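You operate a simulated robot arm through the tools that you are given. There is no shell and no other tool.

The job below is to be done with a simulated two-armed robot. You get a single attempt, and the scene is never put back.

## Task
Tap the notched brick into its bed; stand the short prop in it.
Fine: brick flush, prop in the notch; the tamper goes back. Set down upright: deck tamper.

It is judged by the outcome, as a careful person would: the job done as asked, and still so three seconds after it is handed in. It fails if anything else is knocked over, pushed out of place, dropped, spilled or broken.

## Robot
Two 7-joint arms with two-finger grippers on one trunk, on a base that moves. Base frame: it is fixed to the floor where the robot stands at the start and does not move with it; the origin is under the middle of the robot, x ahead of it, y to its left, z up. Units: m, degrees, N and s.
The left shoulder is at the start at [0.051, 0.161, 1.079], the right one opposite. With the tool pointing down near the work surface each hand reaches from about 0.1 to 0.72 m from the robot's upright axis, wherever it stands, measured 20 degrees to its own side. Places, roughly: brick notch [0, -2.8, 0.6]; deck tamper [0, -2.5, 0.5]; half brick (12x6x7 cm) [0.1, -2.3, 0.6]; notch bed [0.2, -2.8, 0.6]; notch bed face [0.2, -2.8, 0.6]; notched brick [0, -2.75, 0.5]; short prop [0, -2.75, 0.5]. Payload 2.45 kg a hand.
The TCP of each hand is the grasp point between the finger pads, 0.026 m short of the fingertips. In the tool frame z runs along the fingers and y along their closing line. The gripper opens to 0.096 m; its body begins 0.069 m behind the TCP.
Orientation is that of the tool frame in the base frame, as a unit quaternion [w, x, y, z]. With the fingers straight down and closing along the base's y, the tool's x points along the base's -x, its y along +y and its z along -z.

## Interface
- The arms move only by the tool drive_tool. It takes "left_plan", "right_plan" or both (then of equal length, played together; a hand with none holds still); each is a list that holds one entry, the list of rows, each a list of 7 numbers: the turn, a rotation vector about the tool's x, y, z in degrees, then the shift along the tool's x, y, z in m, then the finger opening in m, from 0 to 0.096. In form: [[[ax, ay, az, x, y, z, gripper], ...]]. A call has 1 to 20 rows; each row shifts and turns the commanded pose from where the row before left it, along the tool's axes as they then stand. A row lasts 0.2 s, in which the tool goes at most 0.05 m and 8.6 degrees; a call with a longer step from one row to the next is refused whole, and so is a gripper value outside its range. Where a pose cannot be reached the arm comes as near as it can. A force on the tool above 50 N (or 10 N above the force at the start of the call, whichever is more), or a blocked arm, ends the call early, and 0.2 s more pass. Each finger travels about 0.1199 m/s and halts on what it meets, pressing with about 39 N; the grip force reading is that of the motor and also rises with nothing between the fingers. The clock runs only during rows and for 0.2 s after the last one: add rows that do not move to give the fingers time. It gives the time, the measured TCP pose, the force on the tool (base axes), the opening and the grip force at its end, in the units of the frame above (readings bear some noise), with the torque about the TCP (base axes, N m) and any sound that the robot's microphone picked up.
- Cameras (640 x 400 px; columns grow to the right, rows downward): "scene" is now at [0.1516, 0.0103, 1.562]; the picture's right is [0.10, -0.99, -0.00], its down [-0.73, -0.07, -0.68] and it looks along [0.68, 0.07, -0.73] (base axes); focal length 279 px, centre (320, 200). "left" rides on the left gripper at [0.082, -0.003, -0.098] in its tool frame; the picture's right is [0.04, 1.00, 0.00], its down [-0.73, 0.03, -0.68] and it looks along [-0.68, 0.03, 0.73] (tool axes); focal length 256 px, centre (320, 200). "right" rides on the right gripper at [0.082, 0.003, -0.098] in its tool frame; the picture's right is [-0.04, 1.00, 0.00], its down [-0.73, -0.03, -0.68] and it looks along [-0.68, -0.03, 0.73] (tool axes); focal length 256 px, centre (320, 200).
- camera(camera): a new picture of that camera. The clock stands still meanwhile.
- lift_body(by): moves the trunk up (or, below 0, down) by that many m; the arms and the scene camera ride with it, the base frame stays. It gives what a move gives, with no picture.
- base_move(legs): drives the robot by 1 to 6 legs, each [ahead, left, turn to the left] in m, m and degrees, along the robot's own axes; the way and the turn of a leg run together, so that a leg with both is an arc; at most 1.5 m and 180 degrees a leg. The arms and the cameras ride along, it lands a little off, and it stops where it bumps. It gives what a move gives.
- head_to(pan, tilt): turns the head with the scene camera to pan (to the left, within 120 degrees either way) and tilt (down, from -29 to 69), counted from straight ahead of the robot (the tilt from the chest, where the trunk bows). It gives what a move gives.
- point_at(camera, pixels): there is no depth. For up to 12 entries [column, row, z] of the newest picture of that camera ("zoom" is the newest enlarged one), the place [x, y] in the base frame at which the ray of that pixel passes the height z, good to about 0.002 m, but the place of the scene camera against the robot may be out by one fixed shift of up to 0.012 m in any direction. The clock stands still meanwhile.
- inspect(camera, box): a new picture of the part [left, top, right, bottom] of that camera's present view, enlarged. The clock stands still meanwhile.
- sign_off(): hands the job in; it is judged then, once.

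Leave the grippers open and the arms clear of the work at the hand-in unless told otherwise.

The tools are called as name(argument=value, ...) on one line, values as JSON. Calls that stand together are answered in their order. drive_tool: Moves the arms, as the interface text tells. Its arguments: {"type":"object","properties":{"left_plan":{"type":"array"},"right_plan":{"type":"array"}},"required":[]} The other tools are called the same way: lift_body (by) moves the trunk up or down; base_move (legs) drives the base; head_to (pan, tilt) turns the head that bears the scene camera; camera (camera) takes a picture; point_at (camera, pixels) gives the place at which the rays of pixels pass given heights; inspect (camera, box) takes an enlarged picture of a part of a camera's view; sign_off () hands the job in.

At the start:

```text
time_s: 0.0
left_position: [0.4243, 0.1543, 0.8617]
left_tool_rot: [0.0, 0.0, 1.0, 0.0]
left_wrist_force: [-0.4, 0.5, -0.1]
left_wrist_torque: [0.01, 0.0, 0.02]
left_grip_width: 0.0959
left_grip_force: 0.0
right_position: [0.4045, -0.2031, 0.905]
right_tool_rot: [0.0, 0.0, 1.0, 0.001]
right_wrist_force: [-0.1, 0.0, -0.1]
right_wrist_torque: [0.0, 0.01, -0.03]
right_grip_width: 0.0959
right_grip_force: 0.0
trunk travel left (down, up): [-0.25, 0.317]
robot x, y, heading: [0.0002, -0.0002, -0.1]
head pan, tilt (commanded): [5.8, 46.6]
```

scene: 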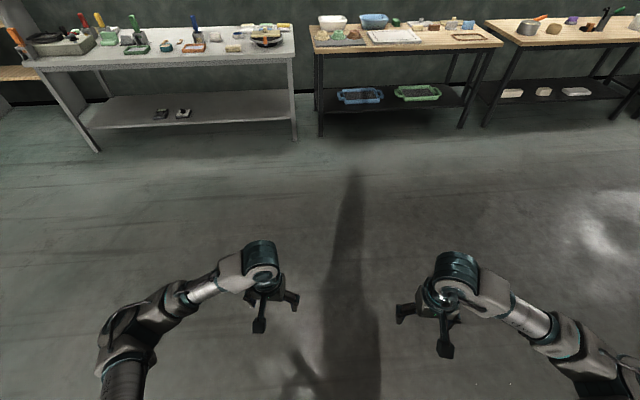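
right: 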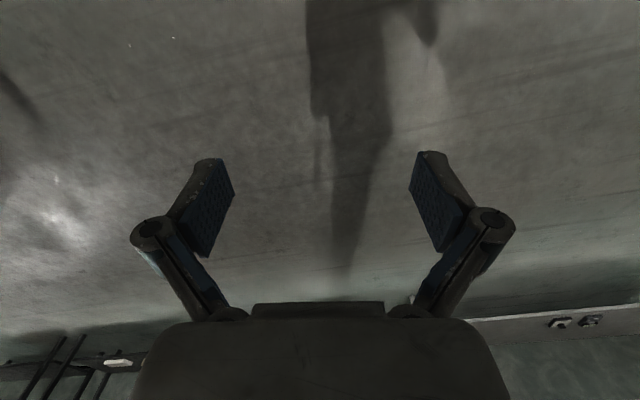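
left: 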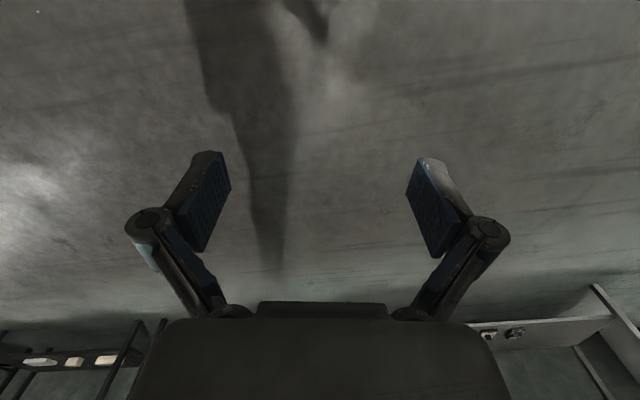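

The work lies at about [0, -2.7], to the right of the robot; nothing of it shows in the first picture. I turn the head to the right to look that way.

head_to(pan=-90, tilt=25)

camera(camera="scene")

```text
time_s: 1.7
left_position: [0.423, 0.1548, 0.8626]
left_tool_rot: [0.0, 0.001, 1.0, 0.001]
left_wrist_force: [0.1, 0.5, -0.2]
left_wrist_torque: [-0.01, 0.05, -0.02]
left_grip_width: 0.0959
left_grip_force: 0.1
right_position: [0.4036, -0.2033, 0.9077]
right_tool_rot: [0.0, 0.001, 1.0, 0.0]
right_wrist_force: [-0.2, -0.5, -0.3]
right_wrist_torque: [0.0, -0.02, 0.01]
right_grip_width: 0.0961
right_grip_force: 0.1
trunk travel left (down, up): [-0.25, 0.317]
robot x, y, heading: [-0.0004, 0.0029, 0.0]
head pan, tilt (commanded): [-90.0, 25.0]
```

```text
taken
```

scene: 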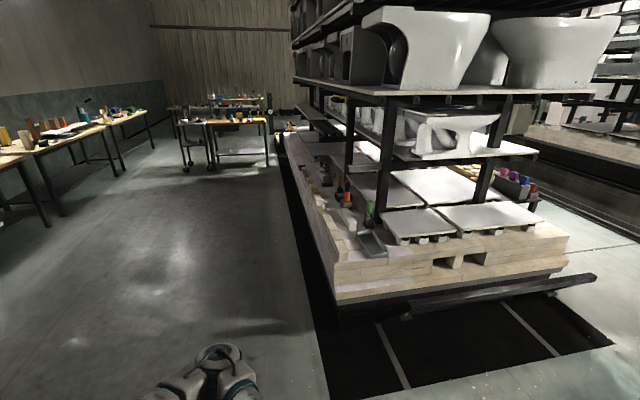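

A masonry bench with racks above it stands to the right. I enlarge its near-left part, where the tools stand (columns 270–450, rows 130–290).

inspect(camera="scene", box=[260, 130, 420, 270])

point_at(camera="scene", pixels=[[333, 263, 0.5], [290, 140, 0.5], [347, 198, 0.6], [370, 220, 0.55], [335, 300, 0.3], [325, 390, 0.0], [285, 150, 0.0], [370, 245, 0.5]])

```text
2.86 times, centred on (340, 200) of scene
```

zoom: 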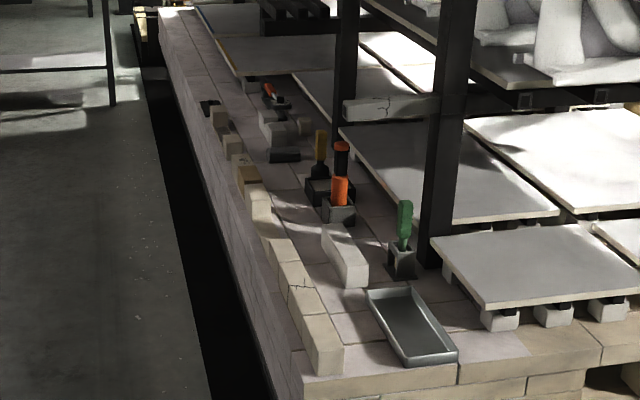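

```text
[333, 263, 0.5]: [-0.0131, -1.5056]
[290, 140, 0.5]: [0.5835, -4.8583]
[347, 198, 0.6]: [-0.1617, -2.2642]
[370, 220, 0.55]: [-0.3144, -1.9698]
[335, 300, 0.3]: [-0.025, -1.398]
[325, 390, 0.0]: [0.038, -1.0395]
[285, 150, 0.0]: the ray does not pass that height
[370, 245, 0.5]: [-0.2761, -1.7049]
```

The bench edge runs slightly slanted from about [-0.01, -1.5] to [0.58, -4.9], so I must stand on its +x side and face about -170°. I turn right, sidestep clear of the edge, and drive along it.

base_move(legs=[[0, 0, -90], [0, 0.95, 0], [1.3, 0, 0], [1.3, 0, 0]])

head_to(pan=-75, tilt=40)

camera(camera="scene")

```text
time_s: 22.6
left_position: [1.2101, -2.987, 0.8623]
left_tool_rot: [0.001, 0.686, 0.728, 0.0]
left_wrist_force: [-0.1, -0.8, -0.3]
left_wrist_torque: [-0.02, 0.04, -0.01]
left_grip_width: 0.0959
left_grip_force: 0.1
right_position: [0.8508, -2.9898, 0.9075]
right_tool_rot: [0.001, 0.686, 0.728, 0.0]
right_wrist_force: [0.0, 0.2, 0.1]
right_wrist_torque: [-0.03, -0.03, -0.01]
right_grip_width: 0.0962
right_grip_force: 0.0
trunk travel left (down, up): [-0.25, 0.317]
robot x, y, heading: [1.0251, -2.5724, -86.8]
head pan, tilt (commanded): [-90.0, 25.0]
```

```text
time_s: 23.3
left_position: [1.2075, -2.9851, 0.8638]
left_tool_rot: [0.003, 0.685, 0.729, -0.001]
left_wrist_force: [0.3, 0.2, -0.1]
left_wrist_torque: [-0.03, -0.01, -0.01]
left_grip_width: 0.0962
left_grip_force: 0.1
right_position: [0.8505, -2.9858, 0.9086]
right_tool_rot: [0.002, 0.686, 0.728, -0.002]
right_wrist_force: [1.1, -0.2, 0.6]
right_wrist_torque: [0.0, -0.02, 0.01]
right_grip_width: 0.096
right_grip_force: 0.1
trunk travel left (down, up): [-0.25, 0.317]
robot x, y, heading: [1.0304, -2.5724, -86.6]
head pan, tilt (commanded): [-75.0, 40.0]
```

```text
taken
```

scene: 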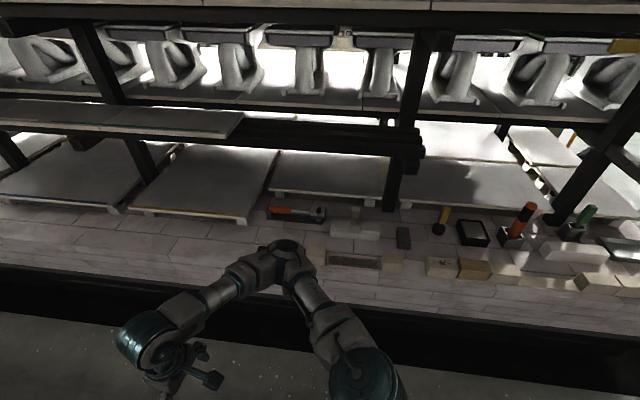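

I stand at [1.03, -2.57]; the bench top with brick, tools and tray lies to the right. I turn right to face it squarely and tilt the head down.

base_move(legs=[[0, 0, -83]])

head_to(pan=0, tilt=45)

camera(camera="scene")

```text
time_s: 27.3
left_position: [0.6409, -2.7983, 0.8632]
left_tool_rot: [0.001, 0.996, 0.084, -0.003]
left_wrist_force: [-0.4, -1.1, 0.5]
left_wrist_torque: [0.0, 0.02, 0.01]
left_grip_width: 0.096
left_grip_force: 0.0
right_position: [0.6036, -2.4419, 0.9074]
right_tool_rot: [0.0, 0.996, 0.084, -0.002]
right_wrist_force: [-1.2, 0.1, 0.1]
right_wrist_torque: [-0.01, 0.01, -0.02]
right_grip_width: 0.0959
right_grip_force: 0.0
trunk travel left (down, up): [-0.25, 0.317]
robot x, y, heading: [1.0306, -2.5734, -170.4]
head pan, tilt (commanded): [-75.0, 40.0]
```

```text
time_s: 28.8
left_position: [0.6442, -2.7986, 0.8656]
left_tool_rot: [0.001, 0.996, 0.084, -0.004]
left_wrist_force: [0.8, -0.2, 0.2]
left_wrist_torque: [-0.02, 0.01, -0.01]
left_grip_width: 0.096
left_grip_force: 0.0
right_position: [0.606, -2.4412, 0.9104]
right_tool_rot: [0.0, 0.997, 0.083, -0.004]
right_wrist_force: [-0.3, -0.3, 0.2]
right_wrist_torque: [0.0, 0.02, 0.02]
right_grip_width: 0.0961
right_grip_force: 0.0
trunk travel left (down, up): [-0.25, 0.317]
robot x, y, heading: [1.0293, -2.5757, -170.4]
head pan, tilt (commanded): [0.0, 45.0]
```

```text
taken
```

scene: 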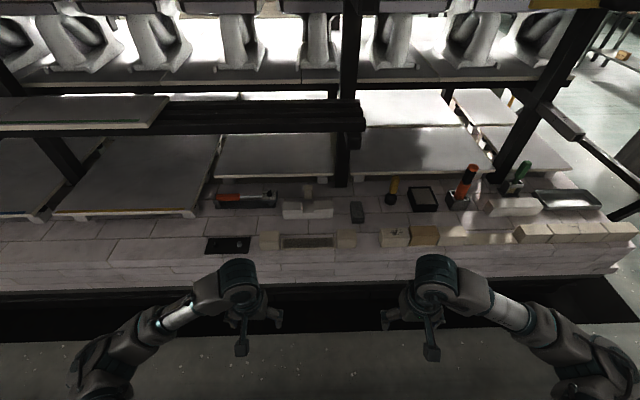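

inspect(camera="scene", box=[195, 170, 355, 270])

inspect(camera="scene", box=[340, 150, 500, 250])

point_at(camera="scene", pixels=[[308, 242, 0.55], [283, 247, 0.55], [333, 247, 0.55], [300, 215, 0.53], [308, 195, 0.6], [392, 205, 0.53], [422, 210, 0.53], [357, 220, 0.53], [320, 255, 0.5], [320, 320, 0.0], [393, 245, 0.5], [240, 200, 0.53]])

```text
4.00 times, centred on (275, 220) of scene
```

zoom: 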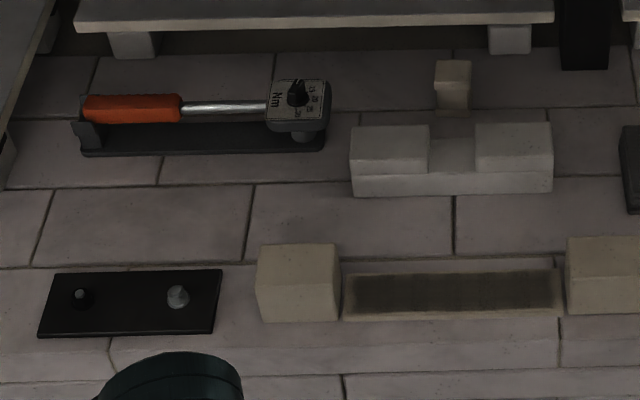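

```text
4.00 times, centred on (420, 200) of scene
```

zoom: 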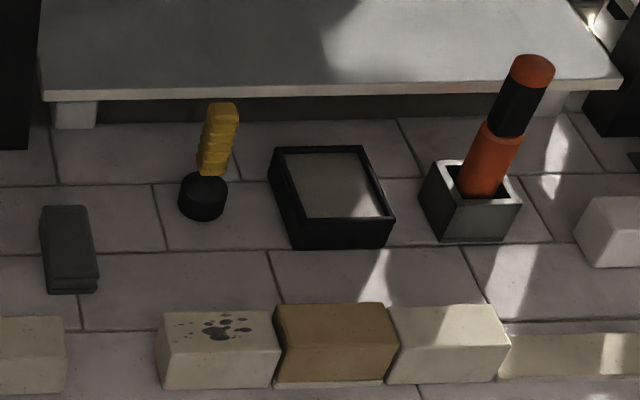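

```text
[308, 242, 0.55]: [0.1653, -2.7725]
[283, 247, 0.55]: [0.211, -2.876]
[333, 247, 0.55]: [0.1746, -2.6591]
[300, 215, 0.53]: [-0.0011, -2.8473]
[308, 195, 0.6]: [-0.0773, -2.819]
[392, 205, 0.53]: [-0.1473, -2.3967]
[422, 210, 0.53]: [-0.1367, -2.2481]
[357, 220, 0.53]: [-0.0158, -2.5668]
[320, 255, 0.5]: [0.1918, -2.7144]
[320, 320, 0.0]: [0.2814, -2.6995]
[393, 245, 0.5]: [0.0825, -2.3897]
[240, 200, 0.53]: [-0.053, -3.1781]
```

The zoom shows: notched brick at scene (308, 210), prop standing behind it at (308, 192), the bed between two bricks at (308, 242), a gray block at (357, 212) and a yellow-handled round tool at (392, 190). Which of those is the tamper needs a closer look. I check where the rack posts and the bench face stand before driving nearer.

point_at(camera="scene", pixels=[[342, 186, 0.5], [320, 263, 0.5], [320, 290, 0.3], [320, 340, 0.0], [340, 150, 0.8], [360, 130, 0.9], [240, 330, 0.0], [500, 175, 0.5], [345, 245, 0.57], [258, 245, 0.5]])

base_move(legs=[[0.2, 0, 0]])

camera(camera="scene")

```text
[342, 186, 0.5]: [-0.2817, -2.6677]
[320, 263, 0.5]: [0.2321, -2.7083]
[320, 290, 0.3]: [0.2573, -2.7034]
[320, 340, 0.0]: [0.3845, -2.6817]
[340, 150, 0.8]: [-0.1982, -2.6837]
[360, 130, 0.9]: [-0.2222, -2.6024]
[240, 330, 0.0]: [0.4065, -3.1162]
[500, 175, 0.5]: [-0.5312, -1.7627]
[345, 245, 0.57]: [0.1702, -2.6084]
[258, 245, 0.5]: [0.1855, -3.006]
```

```text
time_s: 30.4
left_position: [0.444, -2.8312, 0.8658]
left_tool_rot: [0.002, 0.996, 0.085, -0.004]
left_wrist_force: [0.0, -0.3, -0.6]
left_wrist_torque: [-0.01, -0.01, 0.01]
left_grip_width: 0.0965
left_grip_force: 0.0
right_position: [0.4066, -2.4759, 0.9095]
right_tool_rot: [0.001, 0.996, 0.084, -0.004]
right_wrist_force: [-1.5, -0.5, -0.1]
right_wrist_torque: [-0.01, 0.0, -0.02]
right_grip_width: 0.096
right_grip_force: 0.1
trunk travel left (down, up): [-0.25, 0.317]
robot x, y, heading: [0.8335, -2.6097, -170.5]
head pan, tilt (commanded): [0.0, 45.0]
```

```text
taken
```

scene: 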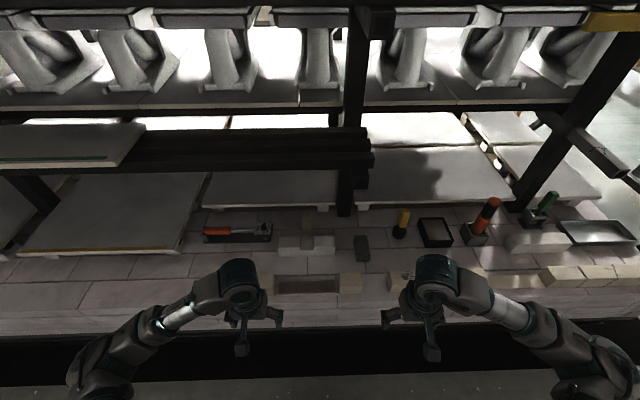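

The rack's cross beam sits about over x = -0.3 at z ≈ 0.7, behind the work. Before going nearer I look straight down to see my own base against the bench face.

head_to(pan=0, tilt=69)

camera(camera="scene")

```text
time_s: 31.3
left_position: [0.4482, -2.8304, 0.8673]
left_tool_rot: [0.001, 0.996, 0.085, -0.006]
left_wrist_force: [-0.1, -0.4, -0.6]
left_wrist_torque: [0.01, 0.0, 0.0]
left_grip_width: 0.0961
left_grip_force: 0.1
right_position: [0.4089, -2.4746, 0.9107]
right_tool_rot: [0.0, 0.996, 0.084, -0.006]
right_wrist_force: [-0.3, 0.2, 0.0]
right_wrist_torque: [-0.01, -0.03, 0.0]
right_grip_width: 0.0959
right_grip_force: 0.0
trunk travel left (down, up): [-0.25, 0.317]
robot x, y, heading: [0.8337, -2.6085, -170.4]
head pan, tilt (commanded): [0.0, 68.8]
```

```text
taken
```

scene: 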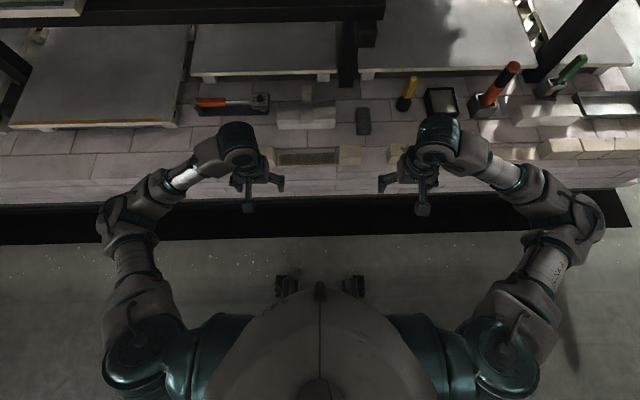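

Two base parts show at (285, 278) and (355, 278), and the dark floor strip with the bench foot at row ~200. I measure them on the floor.

point_at(camera="scene", pixels=[[285, 275, 0.1], [355, 275, 0.1], [285, 275, 0.0], [320, 236, 0.0], [320, 205, 0.0], [320, 190, 0.3], [320, 165, 0.5], [300, 118, 0.55], [306, 94, 0.6], [363, 120, 0.55], [405, 100, 0.53], [308, 156, 0.55]])

inspect(camera="scene", box=[240, 60, 440, 185])

```text
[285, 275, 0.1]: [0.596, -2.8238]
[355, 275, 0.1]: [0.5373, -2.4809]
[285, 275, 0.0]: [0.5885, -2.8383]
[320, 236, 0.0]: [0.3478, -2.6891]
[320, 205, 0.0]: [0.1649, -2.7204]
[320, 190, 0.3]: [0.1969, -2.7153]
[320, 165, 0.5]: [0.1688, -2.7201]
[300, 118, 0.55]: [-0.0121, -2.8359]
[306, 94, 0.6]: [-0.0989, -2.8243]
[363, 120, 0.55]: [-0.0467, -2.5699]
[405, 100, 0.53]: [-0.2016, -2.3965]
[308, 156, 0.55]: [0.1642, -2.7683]
```

```text
3.20 times, centred on (340, 122) of scene
```

zoom: 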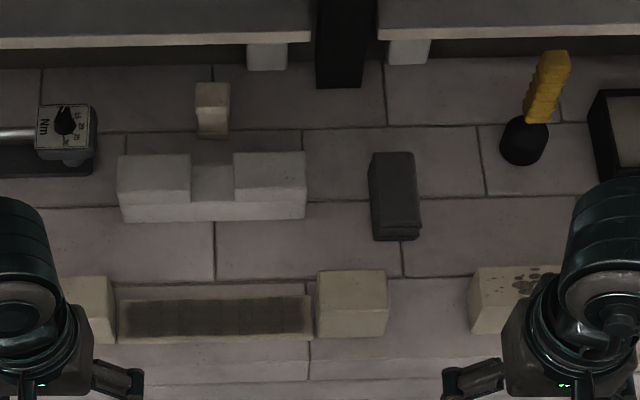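

My wheels reach about 0.27 m ahead of my axis and the bench face is about 0.6 m ahead, so I can go 0.25 m nearer, a little to the right so the left hand faces the brick.

base_move(legs=[[0.25, -0.05, 0]])

head_to(pan=0, tilt=55)

camera(camera="scene")

camera(camera="right")

camera(camera="left")

```text
time_s: 33.1
left_position: [0.1925, -2.8283, 0.8661]
left_tool_rot: [0.0, 0.996, 0.087, -0.005]
left_wrist_force: [0.3, -0.2, 0.0]
left_wrist_torque: [-0.01, -0.02, 0.01]
left_grip_width: 0.096
left_grip_force: 0.1
right_position: [0.1515, -2.4744, 0.9112]
right_tool_rot: [0.0, 0.996, 0.087, -0.006]
right_wrist_force: [0.4, -1.3, 0.5]
right_wrist_torque: [0.04, 0.01, -0.02]
right_grip_width: 0.0963
right_grip_force: 0.1
trunk travel left (down, up): [-0.25, 0.317]
robot x, y, heading: [0.5732, -2.6056, -170.3]
head pan, tilt (commanded): [0.0, 68.8]
```

```text
time_s: 33.9
left_position: [0.1944, -2.8275, 0.8684]
left_tool_rot: [0.002, 0.996, 0.087, -0.006]
left_wrist_force: [-0.3, 0.1, 0.7]
left_wrist_torque: [-0.01, 0.02, -0.01]
left_grip_width: 0.0959
left_grip_force: 0.0
right_position: [0.1536, -2.4717, 0.9126]
right_tool_rot: [0.001, 0.996, 0.087, -0.008]
right_wrist_force: [0.4, 0.1, 0.2]
right_wrist_torque: [0.02, 0.02, 0.02]
right_grip_width: 0.0962
right_grip_force: 0.1
trunk travel left (down, up): [-0.25, 0.317]
robot x, y, heading: [0.5725, -2.603, -170.3]
head pan, tilt (commanded): [0.0, 55.0]
```

```text
taken
```

scene: 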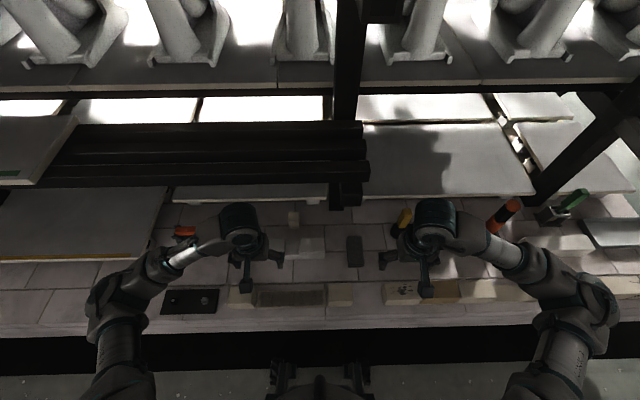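

```text
taken
```

right: 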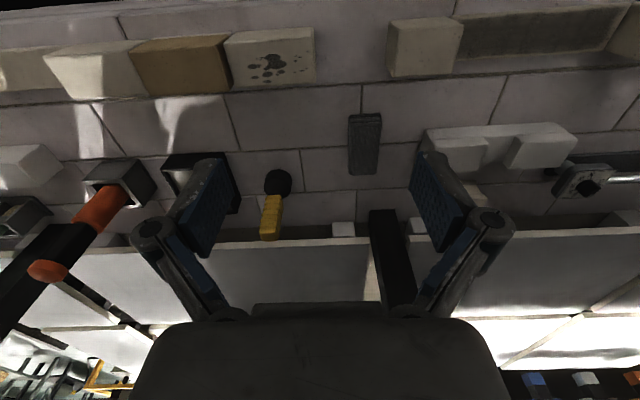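

```text
taken
```

left: 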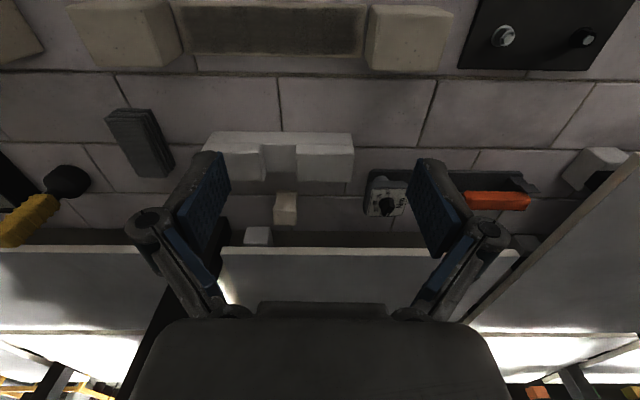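

From the right hand camera I see the gray block at (365, 143) and the yellow-handled tool at (275, 200). I enlarge both.

inspect(camera="right", box=[240, 90, 400, 250])

inspect(camera="left", box=[0, 90, 200, 250])

inspect(camera="left", box=[170, 90, 400, 250])

inspect(camera="left", box=[60, 0, 460, 80])

```text
2.50 times, centred on (320, 170) of right
```

zoom: 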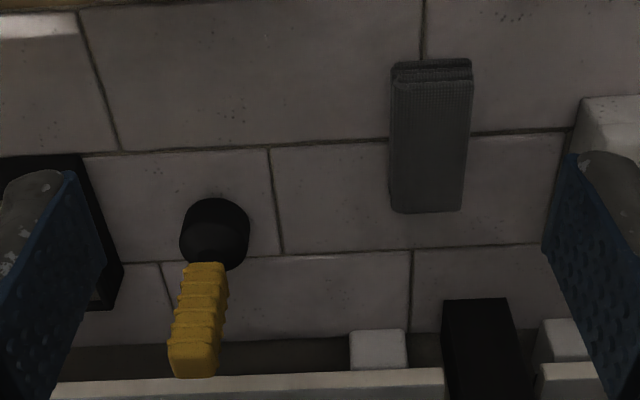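

```text
2.50 times, centred on (100, 170) of left
```

zoom: 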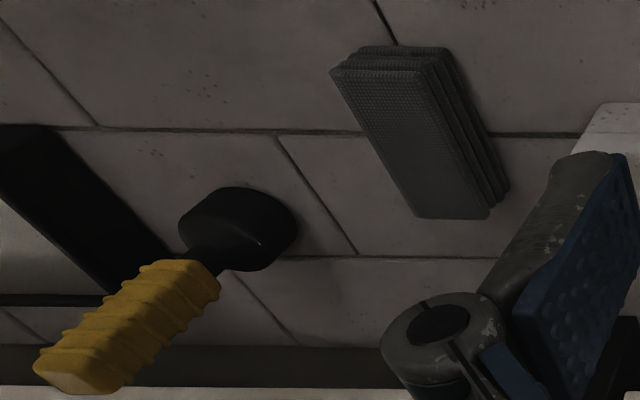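

```text
2.50 times, centred on (285, 170) of left
```

zoom: 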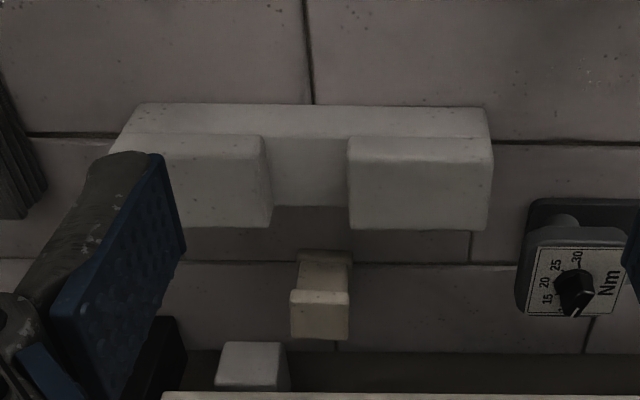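

```text
1.60 times, centred on (260, 40) of left
```

zoom: 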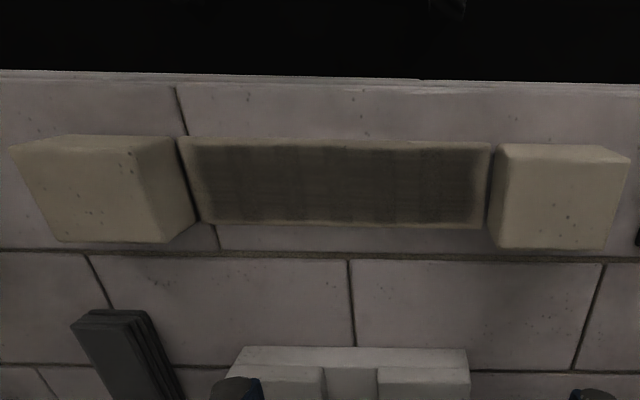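

The gray block is only a ribbed pad stack; the yellow-handled tool with a round black foot, standing upright, looks like the tamper. I find the bench height by sighting the same tile joint (right (300, 149); left (83, 144)) with both hand cameras at several heights.

point_at(camera="right", pixels=[[300, 148.8, 0.45], [300, 148.8, 0.5], [300, 148.8, 0.55], [278, 187, 0.5], [278, 187, 0.53], [270, 236, 0.6], [270, 236, 0.65], [365, 115, 0.55], [357, 175, 0.55]])

point_at(camera="left", pixels=[[83.2, 144, 0.45], [83.2, 144, 0.5], [83.2, 144, 0.55], [68, 182, 0.5], [68, 182, 0.53], [10, 240, 0.6], [10, 240, 0.65], [124, 110, 0.55], [155, 176, 0.55]])

```text
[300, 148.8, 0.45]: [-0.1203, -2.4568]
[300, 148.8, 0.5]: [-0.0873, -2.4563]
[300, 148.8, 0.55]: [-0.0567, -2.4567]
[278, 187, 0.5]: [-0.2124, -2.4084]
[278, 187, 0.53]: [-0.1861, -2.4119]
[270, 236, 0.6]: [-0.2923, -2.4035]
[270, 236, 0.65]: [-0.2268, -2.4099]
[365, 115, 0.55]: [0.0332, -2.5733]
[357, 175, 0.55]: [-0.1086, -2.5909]
```

```text
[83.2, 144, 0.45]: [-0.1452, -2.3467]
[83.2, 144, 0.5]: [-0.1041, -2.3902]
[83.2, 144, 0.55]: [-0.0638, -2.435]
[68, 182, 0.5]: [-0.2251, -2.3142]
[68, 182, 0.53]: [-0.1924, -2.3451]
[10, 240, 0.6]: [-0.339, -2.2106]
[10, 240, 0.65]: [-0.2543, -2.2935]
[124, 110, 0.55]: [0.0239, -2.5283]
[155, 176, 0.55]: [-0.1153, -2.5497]
```

Both sightings agree at z ≈ 0.575 for the bench top, putting the tamper foot near [-0.13, -2.415]. I lower the left hand by 0.1 m for a closer look at brick, prop and bed; it stays above everything.

drive_tool(left_plan=[[[0, 0, 0, 0, 0, 0.025, 0.096], [0, 0, 0, 0, 0, 0.03, 0.096], [0, 0, 0, 0, 0, 0.03, 0.096], [0, 0, 0, 0, 0, 0.02, 0.096], [0, 0, 0, 0, 0, 0, 0.096]]])

camera(camera="left")

```text
time_s: 35.1
left_position: [0.193, -2.8263, 0.7621]
left_tool_rot: [0.002, 0.996, 0.087, -0.007]
left_wrist_force: [-1.1, -0.2, 0.9]
left_wrist_torque: [0.0, 0.02, -0.01]
left_grip_width: 0.0961
left_grip_force: 0.2
right_position: [0.1539, -2.4727, 0.9134]
right_tool_rot: [0.0, 0.996, 0.087, -0.007]
right_wrist_force: [1.1, -0.8, -0.7]
right_wrist_torque: [-0.01, 0.0, 0.01]
right_grip_width: 0.096
right_grip_force: 0.1
trunk travel left (down, up): [-0.25, 0.317]
robot x, y, heading: [0.5746, -2.6035, -170.1]
head pan, tilt (commanded): [0.0, 55.0]
```

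```text
taken
```

left: 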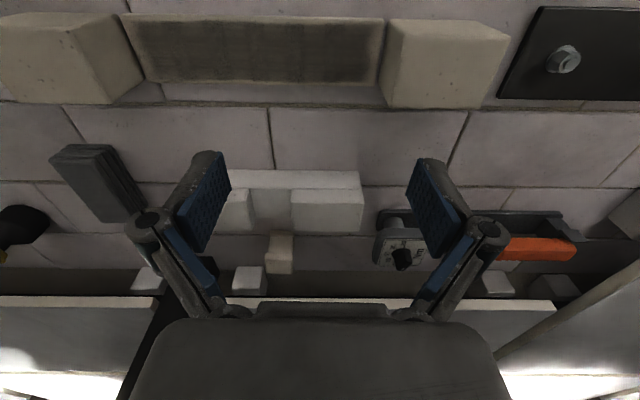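

The bed shows between the two bricks at (255, 48), brick at (300, 200), prop at (280, 252). I enlarge for edge positions.

inspect(camera="left", box=[0, 0, 400, 110])

inspect(camera="left", box=[210, 160, 380, 280])

```text
1.60 times, centred on (200, 55) of left
```

zoom: 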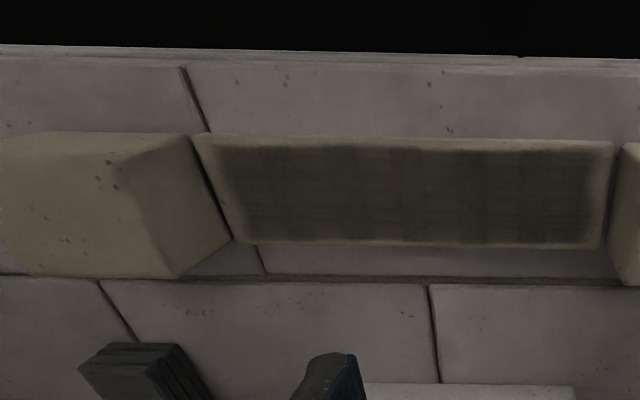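

```text
3.33 times, centred on (295, 220) of left
```

zoom: 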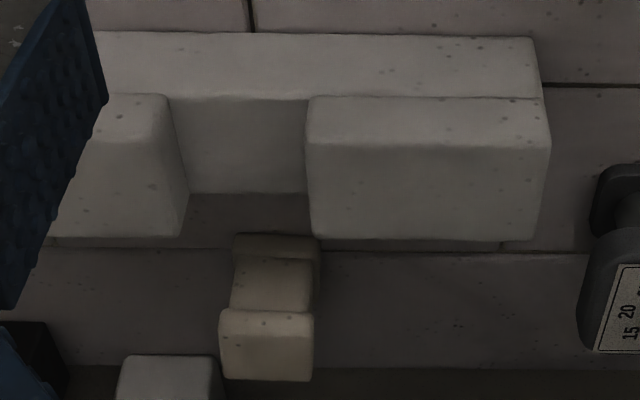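

The brick stands notch up (notch between columns 168 and 306 of the zoom) and the prop has a spool-like shape. I measure edges at likely heights.

point_at(camera="zoom", pixels=[[540, 38, 0.575], [100, 30, 0.575], [306, 97, 0.6], [168, 97, 0.6], [306, 193, 0.6], [170, 193, 0.6], [306, 145, 0.64], [550, 148, 0.64], [540, 237, 0.64], [316, 237, 0.64], [235, 233, 0.575], [320, 238, 0.575]])

point_at(camera="zoom", pixels=[[219, 315, 0.64], [313, 315, 0.64], [219, 375, 0.65], [313, 380, 0.65], [232, 305, 0.63], [312, 305, 0.63], [182, 237, 0.64], [168, 97, 0.64], [306, 97, 0.62], [306, 193, 0.62], [313, 380, 0.66], [313, 345, 0.66]])

```text
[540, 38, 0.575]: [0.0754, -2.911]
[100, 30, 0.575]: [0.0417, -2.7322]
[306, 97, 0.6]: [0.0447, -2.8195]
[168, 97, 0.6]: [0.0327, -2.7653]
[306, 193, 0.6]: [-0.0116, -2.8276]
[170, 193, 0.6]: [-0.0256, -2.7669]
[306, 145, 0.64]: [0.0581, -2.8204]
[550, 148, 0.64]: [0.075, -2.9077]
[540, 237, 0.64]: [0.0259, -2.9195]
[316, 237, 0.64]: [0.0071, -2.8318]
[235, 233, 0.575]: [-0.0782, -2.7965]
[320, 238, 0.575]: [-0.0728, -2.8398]
```

```text
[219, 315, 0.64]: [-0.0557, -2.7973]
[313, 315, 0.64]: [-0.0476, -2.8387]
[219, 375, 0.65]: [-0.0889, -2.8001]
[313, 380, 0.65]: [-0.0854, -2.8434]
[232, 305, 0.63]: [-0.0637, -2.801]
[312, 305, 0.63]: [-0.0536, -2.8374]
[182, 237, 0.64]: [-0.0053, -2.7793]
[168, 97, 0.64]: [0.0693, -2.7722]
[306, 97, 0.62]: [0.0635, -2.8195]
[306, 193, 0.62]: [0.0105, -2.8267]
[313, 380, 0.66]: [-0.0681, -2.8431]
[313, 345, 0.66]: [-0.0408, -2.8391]
```

Brick: front foot edge near x ≈ 0.058, notch floor z ≈ 0.614, top z ≈ 0.64, notch about 53 mm wide, body about 51 mm thick. Next I measure the bed and its neighbours.

point_at(camera="left", pixels=[[118.75, 14.4, 0.575], [142.5, 80, 0.575], [383.1, 18.75, 0.575], [378.1, 85, 0.575], [118.75, 14.4, 0.59], [383.1, 18.75, 0.59], [111, 103.5, 0.64], [78, 24, 0.64], [378.1, 85, 0.59], [142.5, 80, 0.59], [384, 105, 0.64], [395, 22, 0.64]])

inspect(camera="left", box=[340, 0, 560, 130])

inspect(camera="scene", box=[220, 200, 380, 310])

```text
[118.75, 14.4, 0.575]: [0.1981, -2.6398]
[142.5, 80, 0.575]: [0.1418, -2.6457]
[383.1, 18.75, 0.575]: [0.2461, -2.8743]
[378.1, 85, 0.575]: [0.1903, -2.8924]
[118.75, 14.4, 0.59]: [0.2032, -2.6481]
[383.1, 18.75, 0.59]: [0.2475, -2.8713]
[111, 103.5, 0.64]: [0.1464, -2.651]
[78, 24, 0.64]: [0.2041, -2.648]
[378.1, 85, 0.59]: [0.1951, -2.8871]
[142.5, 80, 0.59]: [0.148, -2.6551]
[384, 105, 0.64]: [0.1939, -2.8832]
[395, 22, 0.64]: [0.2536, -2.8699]
```

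```text
2.91 times, centred on (450, 65) of left
```

zoom: 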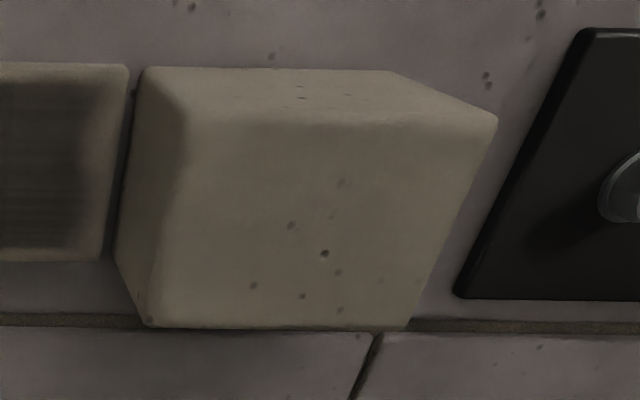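

```text
3.64 times, centred on (300, 255) of scene
```

zoom: 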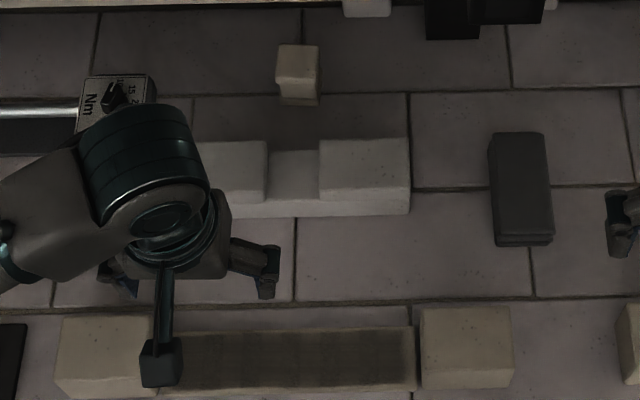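

I need the gripper to close across the brick's 51 mm thickness, so the tool must turn 90° about its axis. I do this in place, well above everything.

drive_tool(left_plan=[[[0, 0, 7.5, 0, 0, 0, 0.096], [0, 0, 7.5, 0, 0, 0, 0.096], [0, 0, 7.5, 0, 0, 0, 0.096], [0, 0, 7.5, 0, 0, 0, 0.096], [0, 0, 7.5, 0, 0, 0, 0.096], [0, 0, 7.5, 0, 0, 0, 0.096], [0, 0, 7.5, 0, 0, 0, 0.096], [0, 0, 7.5, 0, 0, 0, 0.096], [0, 0, 7.5, 0, 0, 0, 0.096], [0, 0, 7.5, 0, 0, 0, 0.096], [0, 0, 7.5, 0, 0, 0, 0.096], [0, 0, 7.5, 0, 0, 0, 0.096], [0, 0, 0, 0, 0, 0, 0.096]]])

camera(camera="left")

camera(camera="scene")

```text
time_s: 37.9
left_position: [0.1933, -2.8271, 0.7622]
left_tool_rot: [0.005, 0.766, -0.643, -0.004]
left_wrist_force: [-1.1, -0.3, -0.5]
left_wrist_torque: [-0.02, 0.0, -0.02]
left_grip_width: 0.0961
left_grip_force: 0.0
right_position: [0.1544, -2.4725, 0.9145]
right_tool_rot: [0.0, 0.996, 0.087, -0.008]
right_wrist_force: [-0.3, 0.3, 0.2]
right_wrist_torque: [-0.02, 0.02, 0.02]
right_grip_width: 0.0962
right_grip_force: 0.0
trunk travel left (down, up): [-0.25, 0.317]
robot x, y, heading: [0.5729, -2.6031, -170.3]
head pan, tilt (commanded): [0.0, 55.0]
```

```text
taken
```

left: 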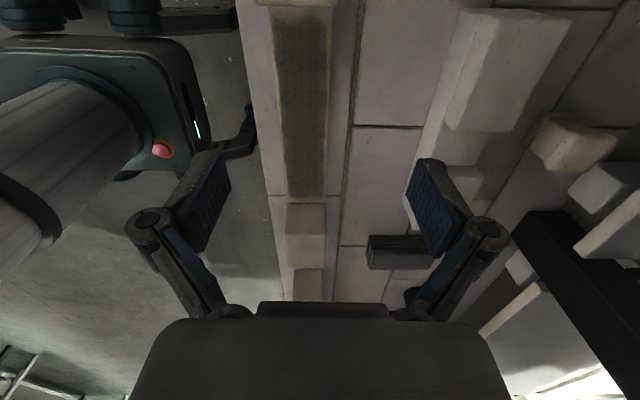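

```text
taken
```

scene: 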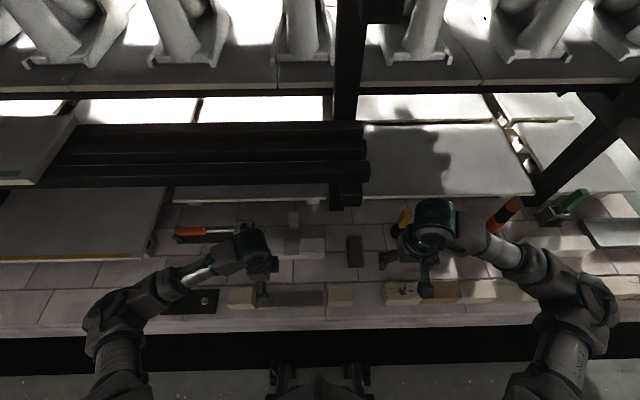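

The turn worked; the camera now looks along the bench. I shift the hand over the brick's middle, about 0.158 m ahead and 0.057 m to the right, at the same height.

drive_tool(left_plan=[[[0, 0, 0, -0.0115, 0.0315, 0, 0.096], [0, 0, 0, -0.0115, 0.0315, 0, 0.096], [0, 0, 0, -0.0115, 0.0315, 0, 0.096], [0, 0, 0, -0.0115, 0.0315, 0, 0.096], [0, 0, 0, -0.0115, 0.0315, 0, 0.096], [0, 0, 0, 0, 0, 0, 0.096]]])

camera(camera="left")

inspect(camera="scene", box=[200, 190, 380, 320])

```text
time_s: 39.3
left_position: [0.0276, -2.7965, 0.7655]
left_tool_rot: [0.007, 0.766, -0.642, -0.004]
left_wrist_force: [-0.1, -0.7, 0.4]
left_wrist_torque: [0.01, -0.02, -0.02]
left_grip_width: 0.0959
left_grip_force: 0.1
right_position: [0.1538, -2.471, 0.9117]
right_tool_rot: [0.001, 0.996, 0.088, -0.009]
right_wrist_force: [0.7, 0.1, -0.4]
right_wrist_torque: [0.01, 0.0, -0.01]
right_grip_width: 0.096
right_grip_force: 0.0
trunk travel left (down, up): [-0.25, 0.317]
robot x, y, heading: [0.571, -2.6054, -170.2]
head pan, tilt (commanded): [0.0, 55.0]
```

```text
taken
```

left: 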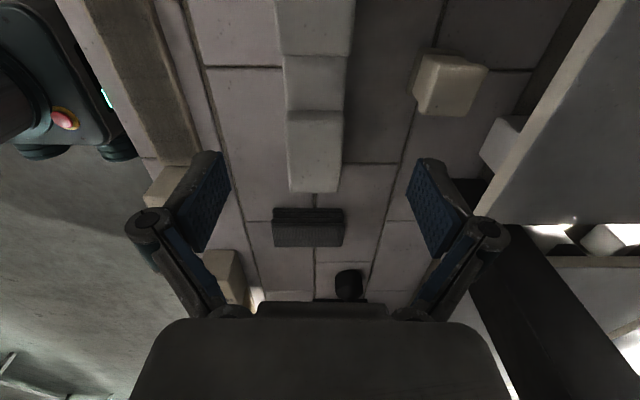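

```text
3.08 times, centred on (290, 255) of scene
```

zoom: 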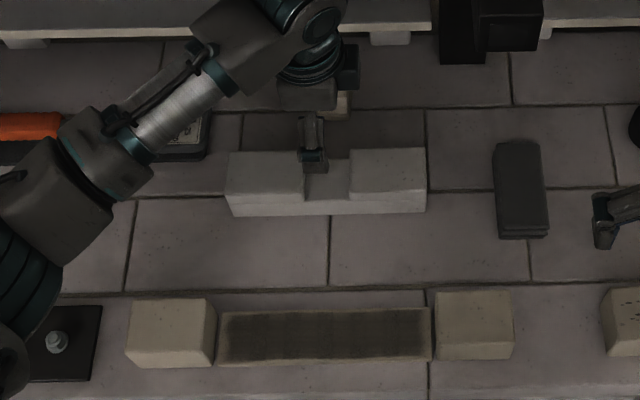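

The scene zoom now shows the whole brick (228–425) above the bed (217–432). I measure both lengths in one picture.

point_at(camera="zoom", pixels=[[231, 217, 0.575], [425, 212, 0.575], [228, 192, 0.61], [425, 190, 0.61], [217, 366, 0.58], [431, 360, 0.58], [222, 310, 0.58], [429, 307, 0.58], [215, 352, 0.6], [434, 345, 0.6], [304, 200, 0.614], [351, 199, 0.614]])

inspect(camera="left", box=[200, 0, 500, 200])

```text
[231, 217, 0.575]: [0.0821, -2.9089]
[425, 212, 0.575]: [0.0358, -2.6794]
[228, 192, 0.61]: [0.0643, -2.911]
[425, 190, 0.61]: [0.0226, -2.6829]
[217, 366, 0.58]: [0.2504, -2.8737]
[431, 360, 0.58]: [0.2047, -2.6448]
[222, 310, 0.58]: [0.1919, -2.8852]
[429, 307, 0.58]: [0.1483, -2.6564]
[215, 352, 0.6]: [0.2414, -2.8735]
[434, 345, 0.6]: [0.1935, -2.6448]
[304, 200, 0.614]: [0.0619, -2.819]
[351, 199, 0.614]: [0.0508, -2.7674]
```

```text
2.00 times, centred on (350, 100) of left
```

zoom: 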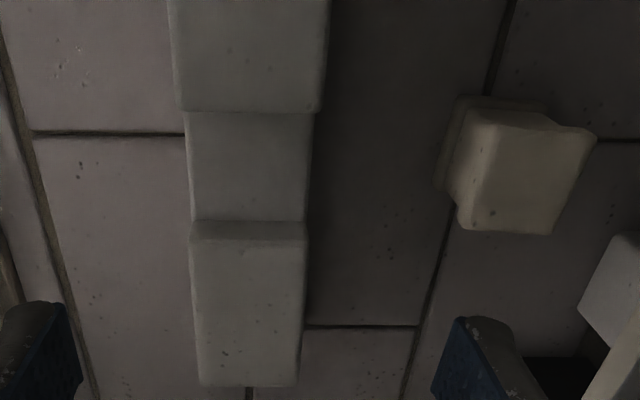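

Brick and bed are both about 0.234 m long and both lie at about 11.3°, the tool at 10.0°. I check the brick's place with the left camera at its top height.

point_at(camera="zoom", pixels=[[200, 385, 0.64], [297, 385, 0.64], [191, 240, 0.64], [303, 240, 0.64], [192, 222, 0.614], [303, 220, 0.614], [180, 108, 0.64], [320, 108, 0.64], [192, 222, 0.64], [460, 230, 0.65], [552, 233, 0.65], [594, 140, 0.65]])

```text
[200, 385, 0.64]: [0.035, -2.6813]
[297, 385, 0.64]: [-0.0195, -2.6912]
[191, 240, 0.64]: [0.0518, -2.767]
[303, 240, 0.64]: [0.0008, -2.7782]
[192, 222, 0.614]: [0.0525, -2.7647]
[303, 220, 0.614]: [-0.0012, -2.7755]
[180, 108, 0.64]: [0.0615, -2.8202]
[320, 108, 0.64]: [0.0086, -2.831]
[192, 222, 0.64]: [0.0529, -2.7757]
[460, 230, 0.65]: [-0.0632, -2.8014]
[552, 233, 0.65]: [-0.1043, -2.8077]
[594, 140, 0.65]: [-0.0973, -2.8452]
```

The brick's middle is at about [0.030, -2.80] and the hand is nearly over it. I narrow the opening to 0.078 (to stay clear of the prop behind), trim the yaw by 1.3° and descend to about z 0.66.

drive_tool(left_plan=[[[0, 0, -1.3, 0.003, -0.002, 0, 0.078], [0, 0, 0, 0, 0, 0.03, 0.078], [0, 0, 0, 0, 0, 0.03, 0.078], [0, 0, 0, 0, 0, 0.03, 0.078], [0, 0, 0, 0, 0, 0.015, 0.078], [0, 0, 0, 0, 0, 0, 0.078]]])

camera(camera="left")

inspect(camera="scene", box=[200, 190, 380, 320])

```text
time_s: 40.7
left_position: [0.0303, -2.8011, 0.6599]
left_tool_rot: [0.006, 0.773, -0.634, -0.004]
left_wrist_force: [-0.3, 1.1, -0.1]
left_wrist_torque: [0.02, 0.0, 0.02]
left_grip_width: 0.0778
left_grip_force: 0.2
right_position: [0.1537, -2.471, 0.9127]
right_tool_rot: [0.001, 0.996, 0.087, -0.008]
right_wrist_force: [0.2, -0.1, 0.0]
right_wrist_torque: [-0.03, -0.02, 0.02]
right_grip_width: 0.0961
right_grip_force: 0.1
trunk travel left (down, up): [-0.25, 0.317]
robot x, y, heading: [0.5728, -2.6048, -170.1]
head pan, tilt (commanded): [0.0, 55.0]
```

```text
taken
```

left: 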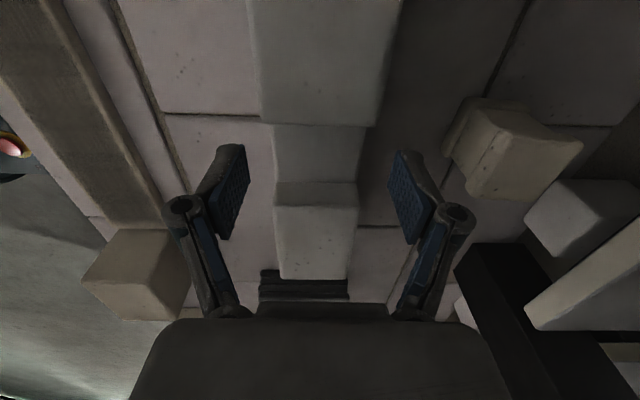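

```text
3.08 times, centred on (290, 255) of scene
```

zoom: 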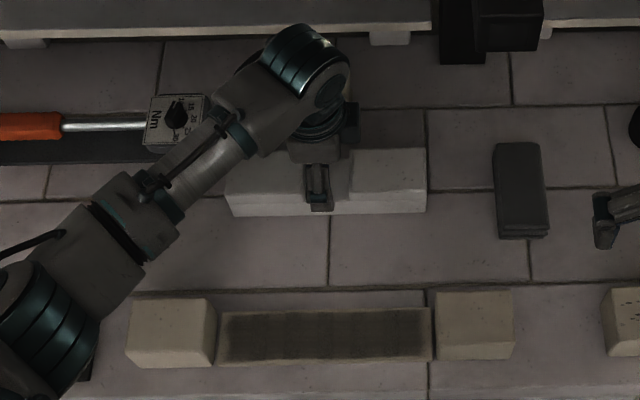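

The fingers straddle the brick evenly at the notch (pads at columns 240 and 395, brick 272–360). I descend another 0.047 m and close.

drive_tool(left_plan=[[[0, 0, 0, 0, 0, 0.02, 0.078], [0, 0, 0, 0, 0, 0.02, 0.078], [0, 0, 0, 0, 0, 0.008, 0.078], [0, 0, 0, 0, 0, 0, 0.078]]])

camera(camera="left")

```text
time_s: 41.7
left_position: [0.0273, -2.8011, 0.6102]
left_tool_rot: [0.006, 0.773, -0.634, -0.004]
left_wrist_force: [-0.1, 0.1, 1.4]
left_wrist_torque: [0.03, 0.03, 0.0]
left_grip_width: 0.0778
left_grip_force: 0.0
right_position: [0.1543, -2.4707, 0.9127]
right_tool_rot: [0.0, 0.996, 0.087, -0.007]
right_wrist_force: [0.6, -1.6, 0.0]
right_wrist_torque: [0.01, 0.01, 0.01]
right_grip_width: 0.0961
right_grip_force: 0.1
trunk travel left (down, up): [-0.25, 0.317]
robot x, y, heading: [0.577, -2.601, -170.2]
head pan, tilt (commanded): [0.0, 55.0]
```

```text
taken
```

left: 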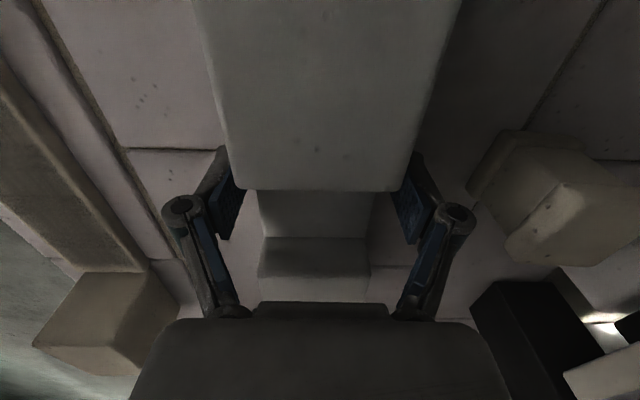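

The pads flank the brick below the notch. I close the gripper and wait for the grip.

drive_tool(left_plan=[[[0, 0, 0, 0, 0, 0, 0.06], [0, 0, 0, 0, 0, 0, 0.05], [0, 0, 0, 0, 0, 0, 0.04], [0, 0, 0, 0, 0, 0, 0.04], [0, 0, 0, 0, 0, 0, 0.04]]])

camera(camera="left")

inspect(camera="scene", box=[200, 190, 380, 320])

```text
time_s: 42.9
left_position: [0.0293, -2.8008, 0.612]
left_tool_rot: [0.006, 0.773, -0.634, -0.004]
left_wrist_force: [4.9, 0.8, 0.7]
left_wrist_torque: [0.04, -0.2, 0.0]
left_grip_width: 0.0566
left_grip_force: 38.9
right_position: [0.1542, -2.4714, 0.9126]
right_tool_rot: [0.001, 0.996, 0.087, -0.008]
right_wrist_force: [0.2, -0.1, -0.1]
right_wrist_torque: [-0.02, 0.02, 0.0]
right_grip_width: 0.0961
right_grip_force: 0.1
trunk travel left (down, up): [-0.25, 0.317]
robot x, y, heading: [0.5722, -2.6036, -170.0]
head pan, tilt (commanded): [0.0, 55.0]
```

```text
taken
```

left: 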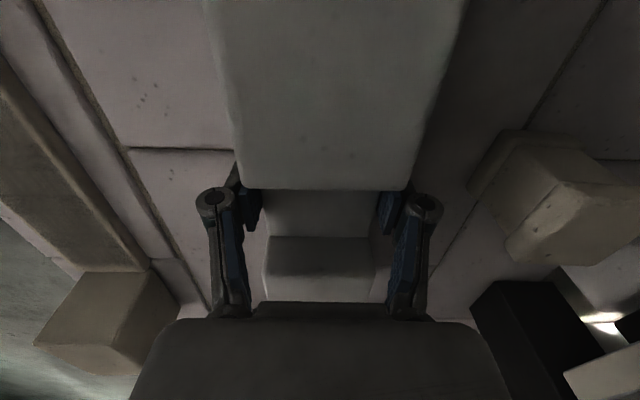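

```text
3.08 times, centred on (290, 255) of scene
```

zoom: 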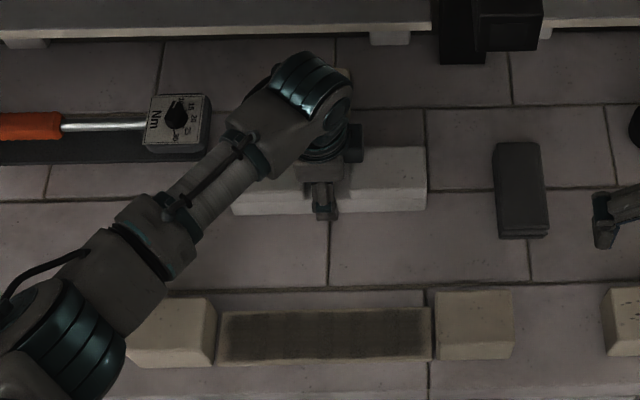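

The grip holds (0.0566 m wide, 39 N). I lift the brick 0.09 m and read the load.

drive_tool(left_plan=[[[0, 0, 0, 0, 0, -0.01, 0.04], [0, 0, 0, 0, 0, -0.02, 0.04], [0, 0, 0, 0, 0, -0.03, 0.04], [0, 0, 0, 0, 0, -0.03, 0.04], [0, 0, 0, 0, 0, 0, 0.04], [0, 0, 0, 0, 0, 0, 0.04]]])

camera(camera="left")

inspect(camera="scene", box=[200, 190, 380, 320])

```text
time_s: 44.3
left_position: [0.0311, -2.7993, 0.7012]
left_tool_rot: [0.006, 0.773, -0.634, -0.004]
left_wrist_force: [0.6, -0.6, -4.8]
left_wrist_torque: [0.01, -0.05, -0.02]
left_grip_width: 0.057
left_grip_force: 39.2
right_position: [0.154, -2.4716, 0.9122]
right_tool_rot: [0.001, 0.996, 0.087, -0.007]
right_wrist_force: [0.3, 0.0, -0.1]
right_wrist_torque: [-0.01, 0.01, 0.0]
right_grip_width: 0.0961
right_grip_force: 0.1
trunk travel left (down, up): [-0.25, 0.317]
robot x, y, heading: [0.5738, -2.6078, -170.1]
head pan, tilt (commanded): [0.0, 55.0]
```

```text
taken
```

left: 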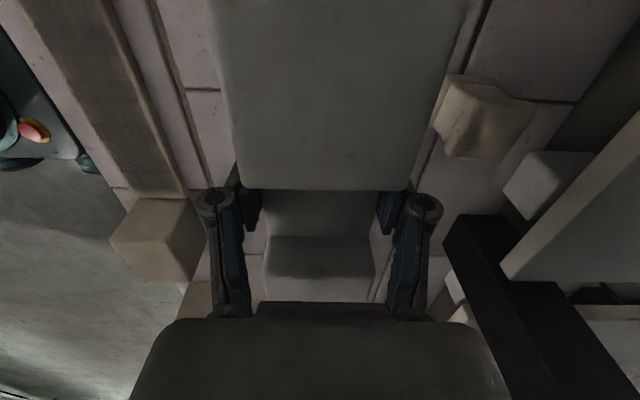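

```text
3.08 times, centred on (290, 255) of scene
```

zoom: 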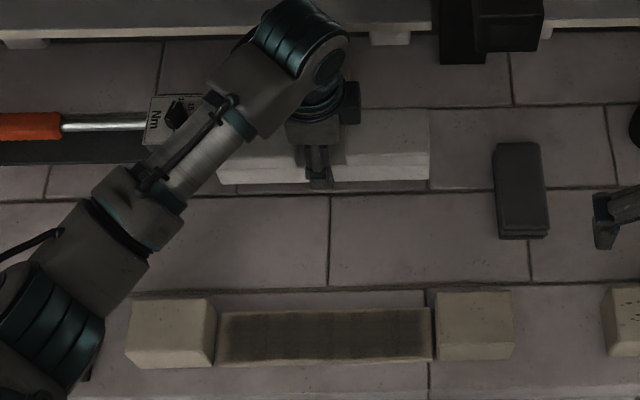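

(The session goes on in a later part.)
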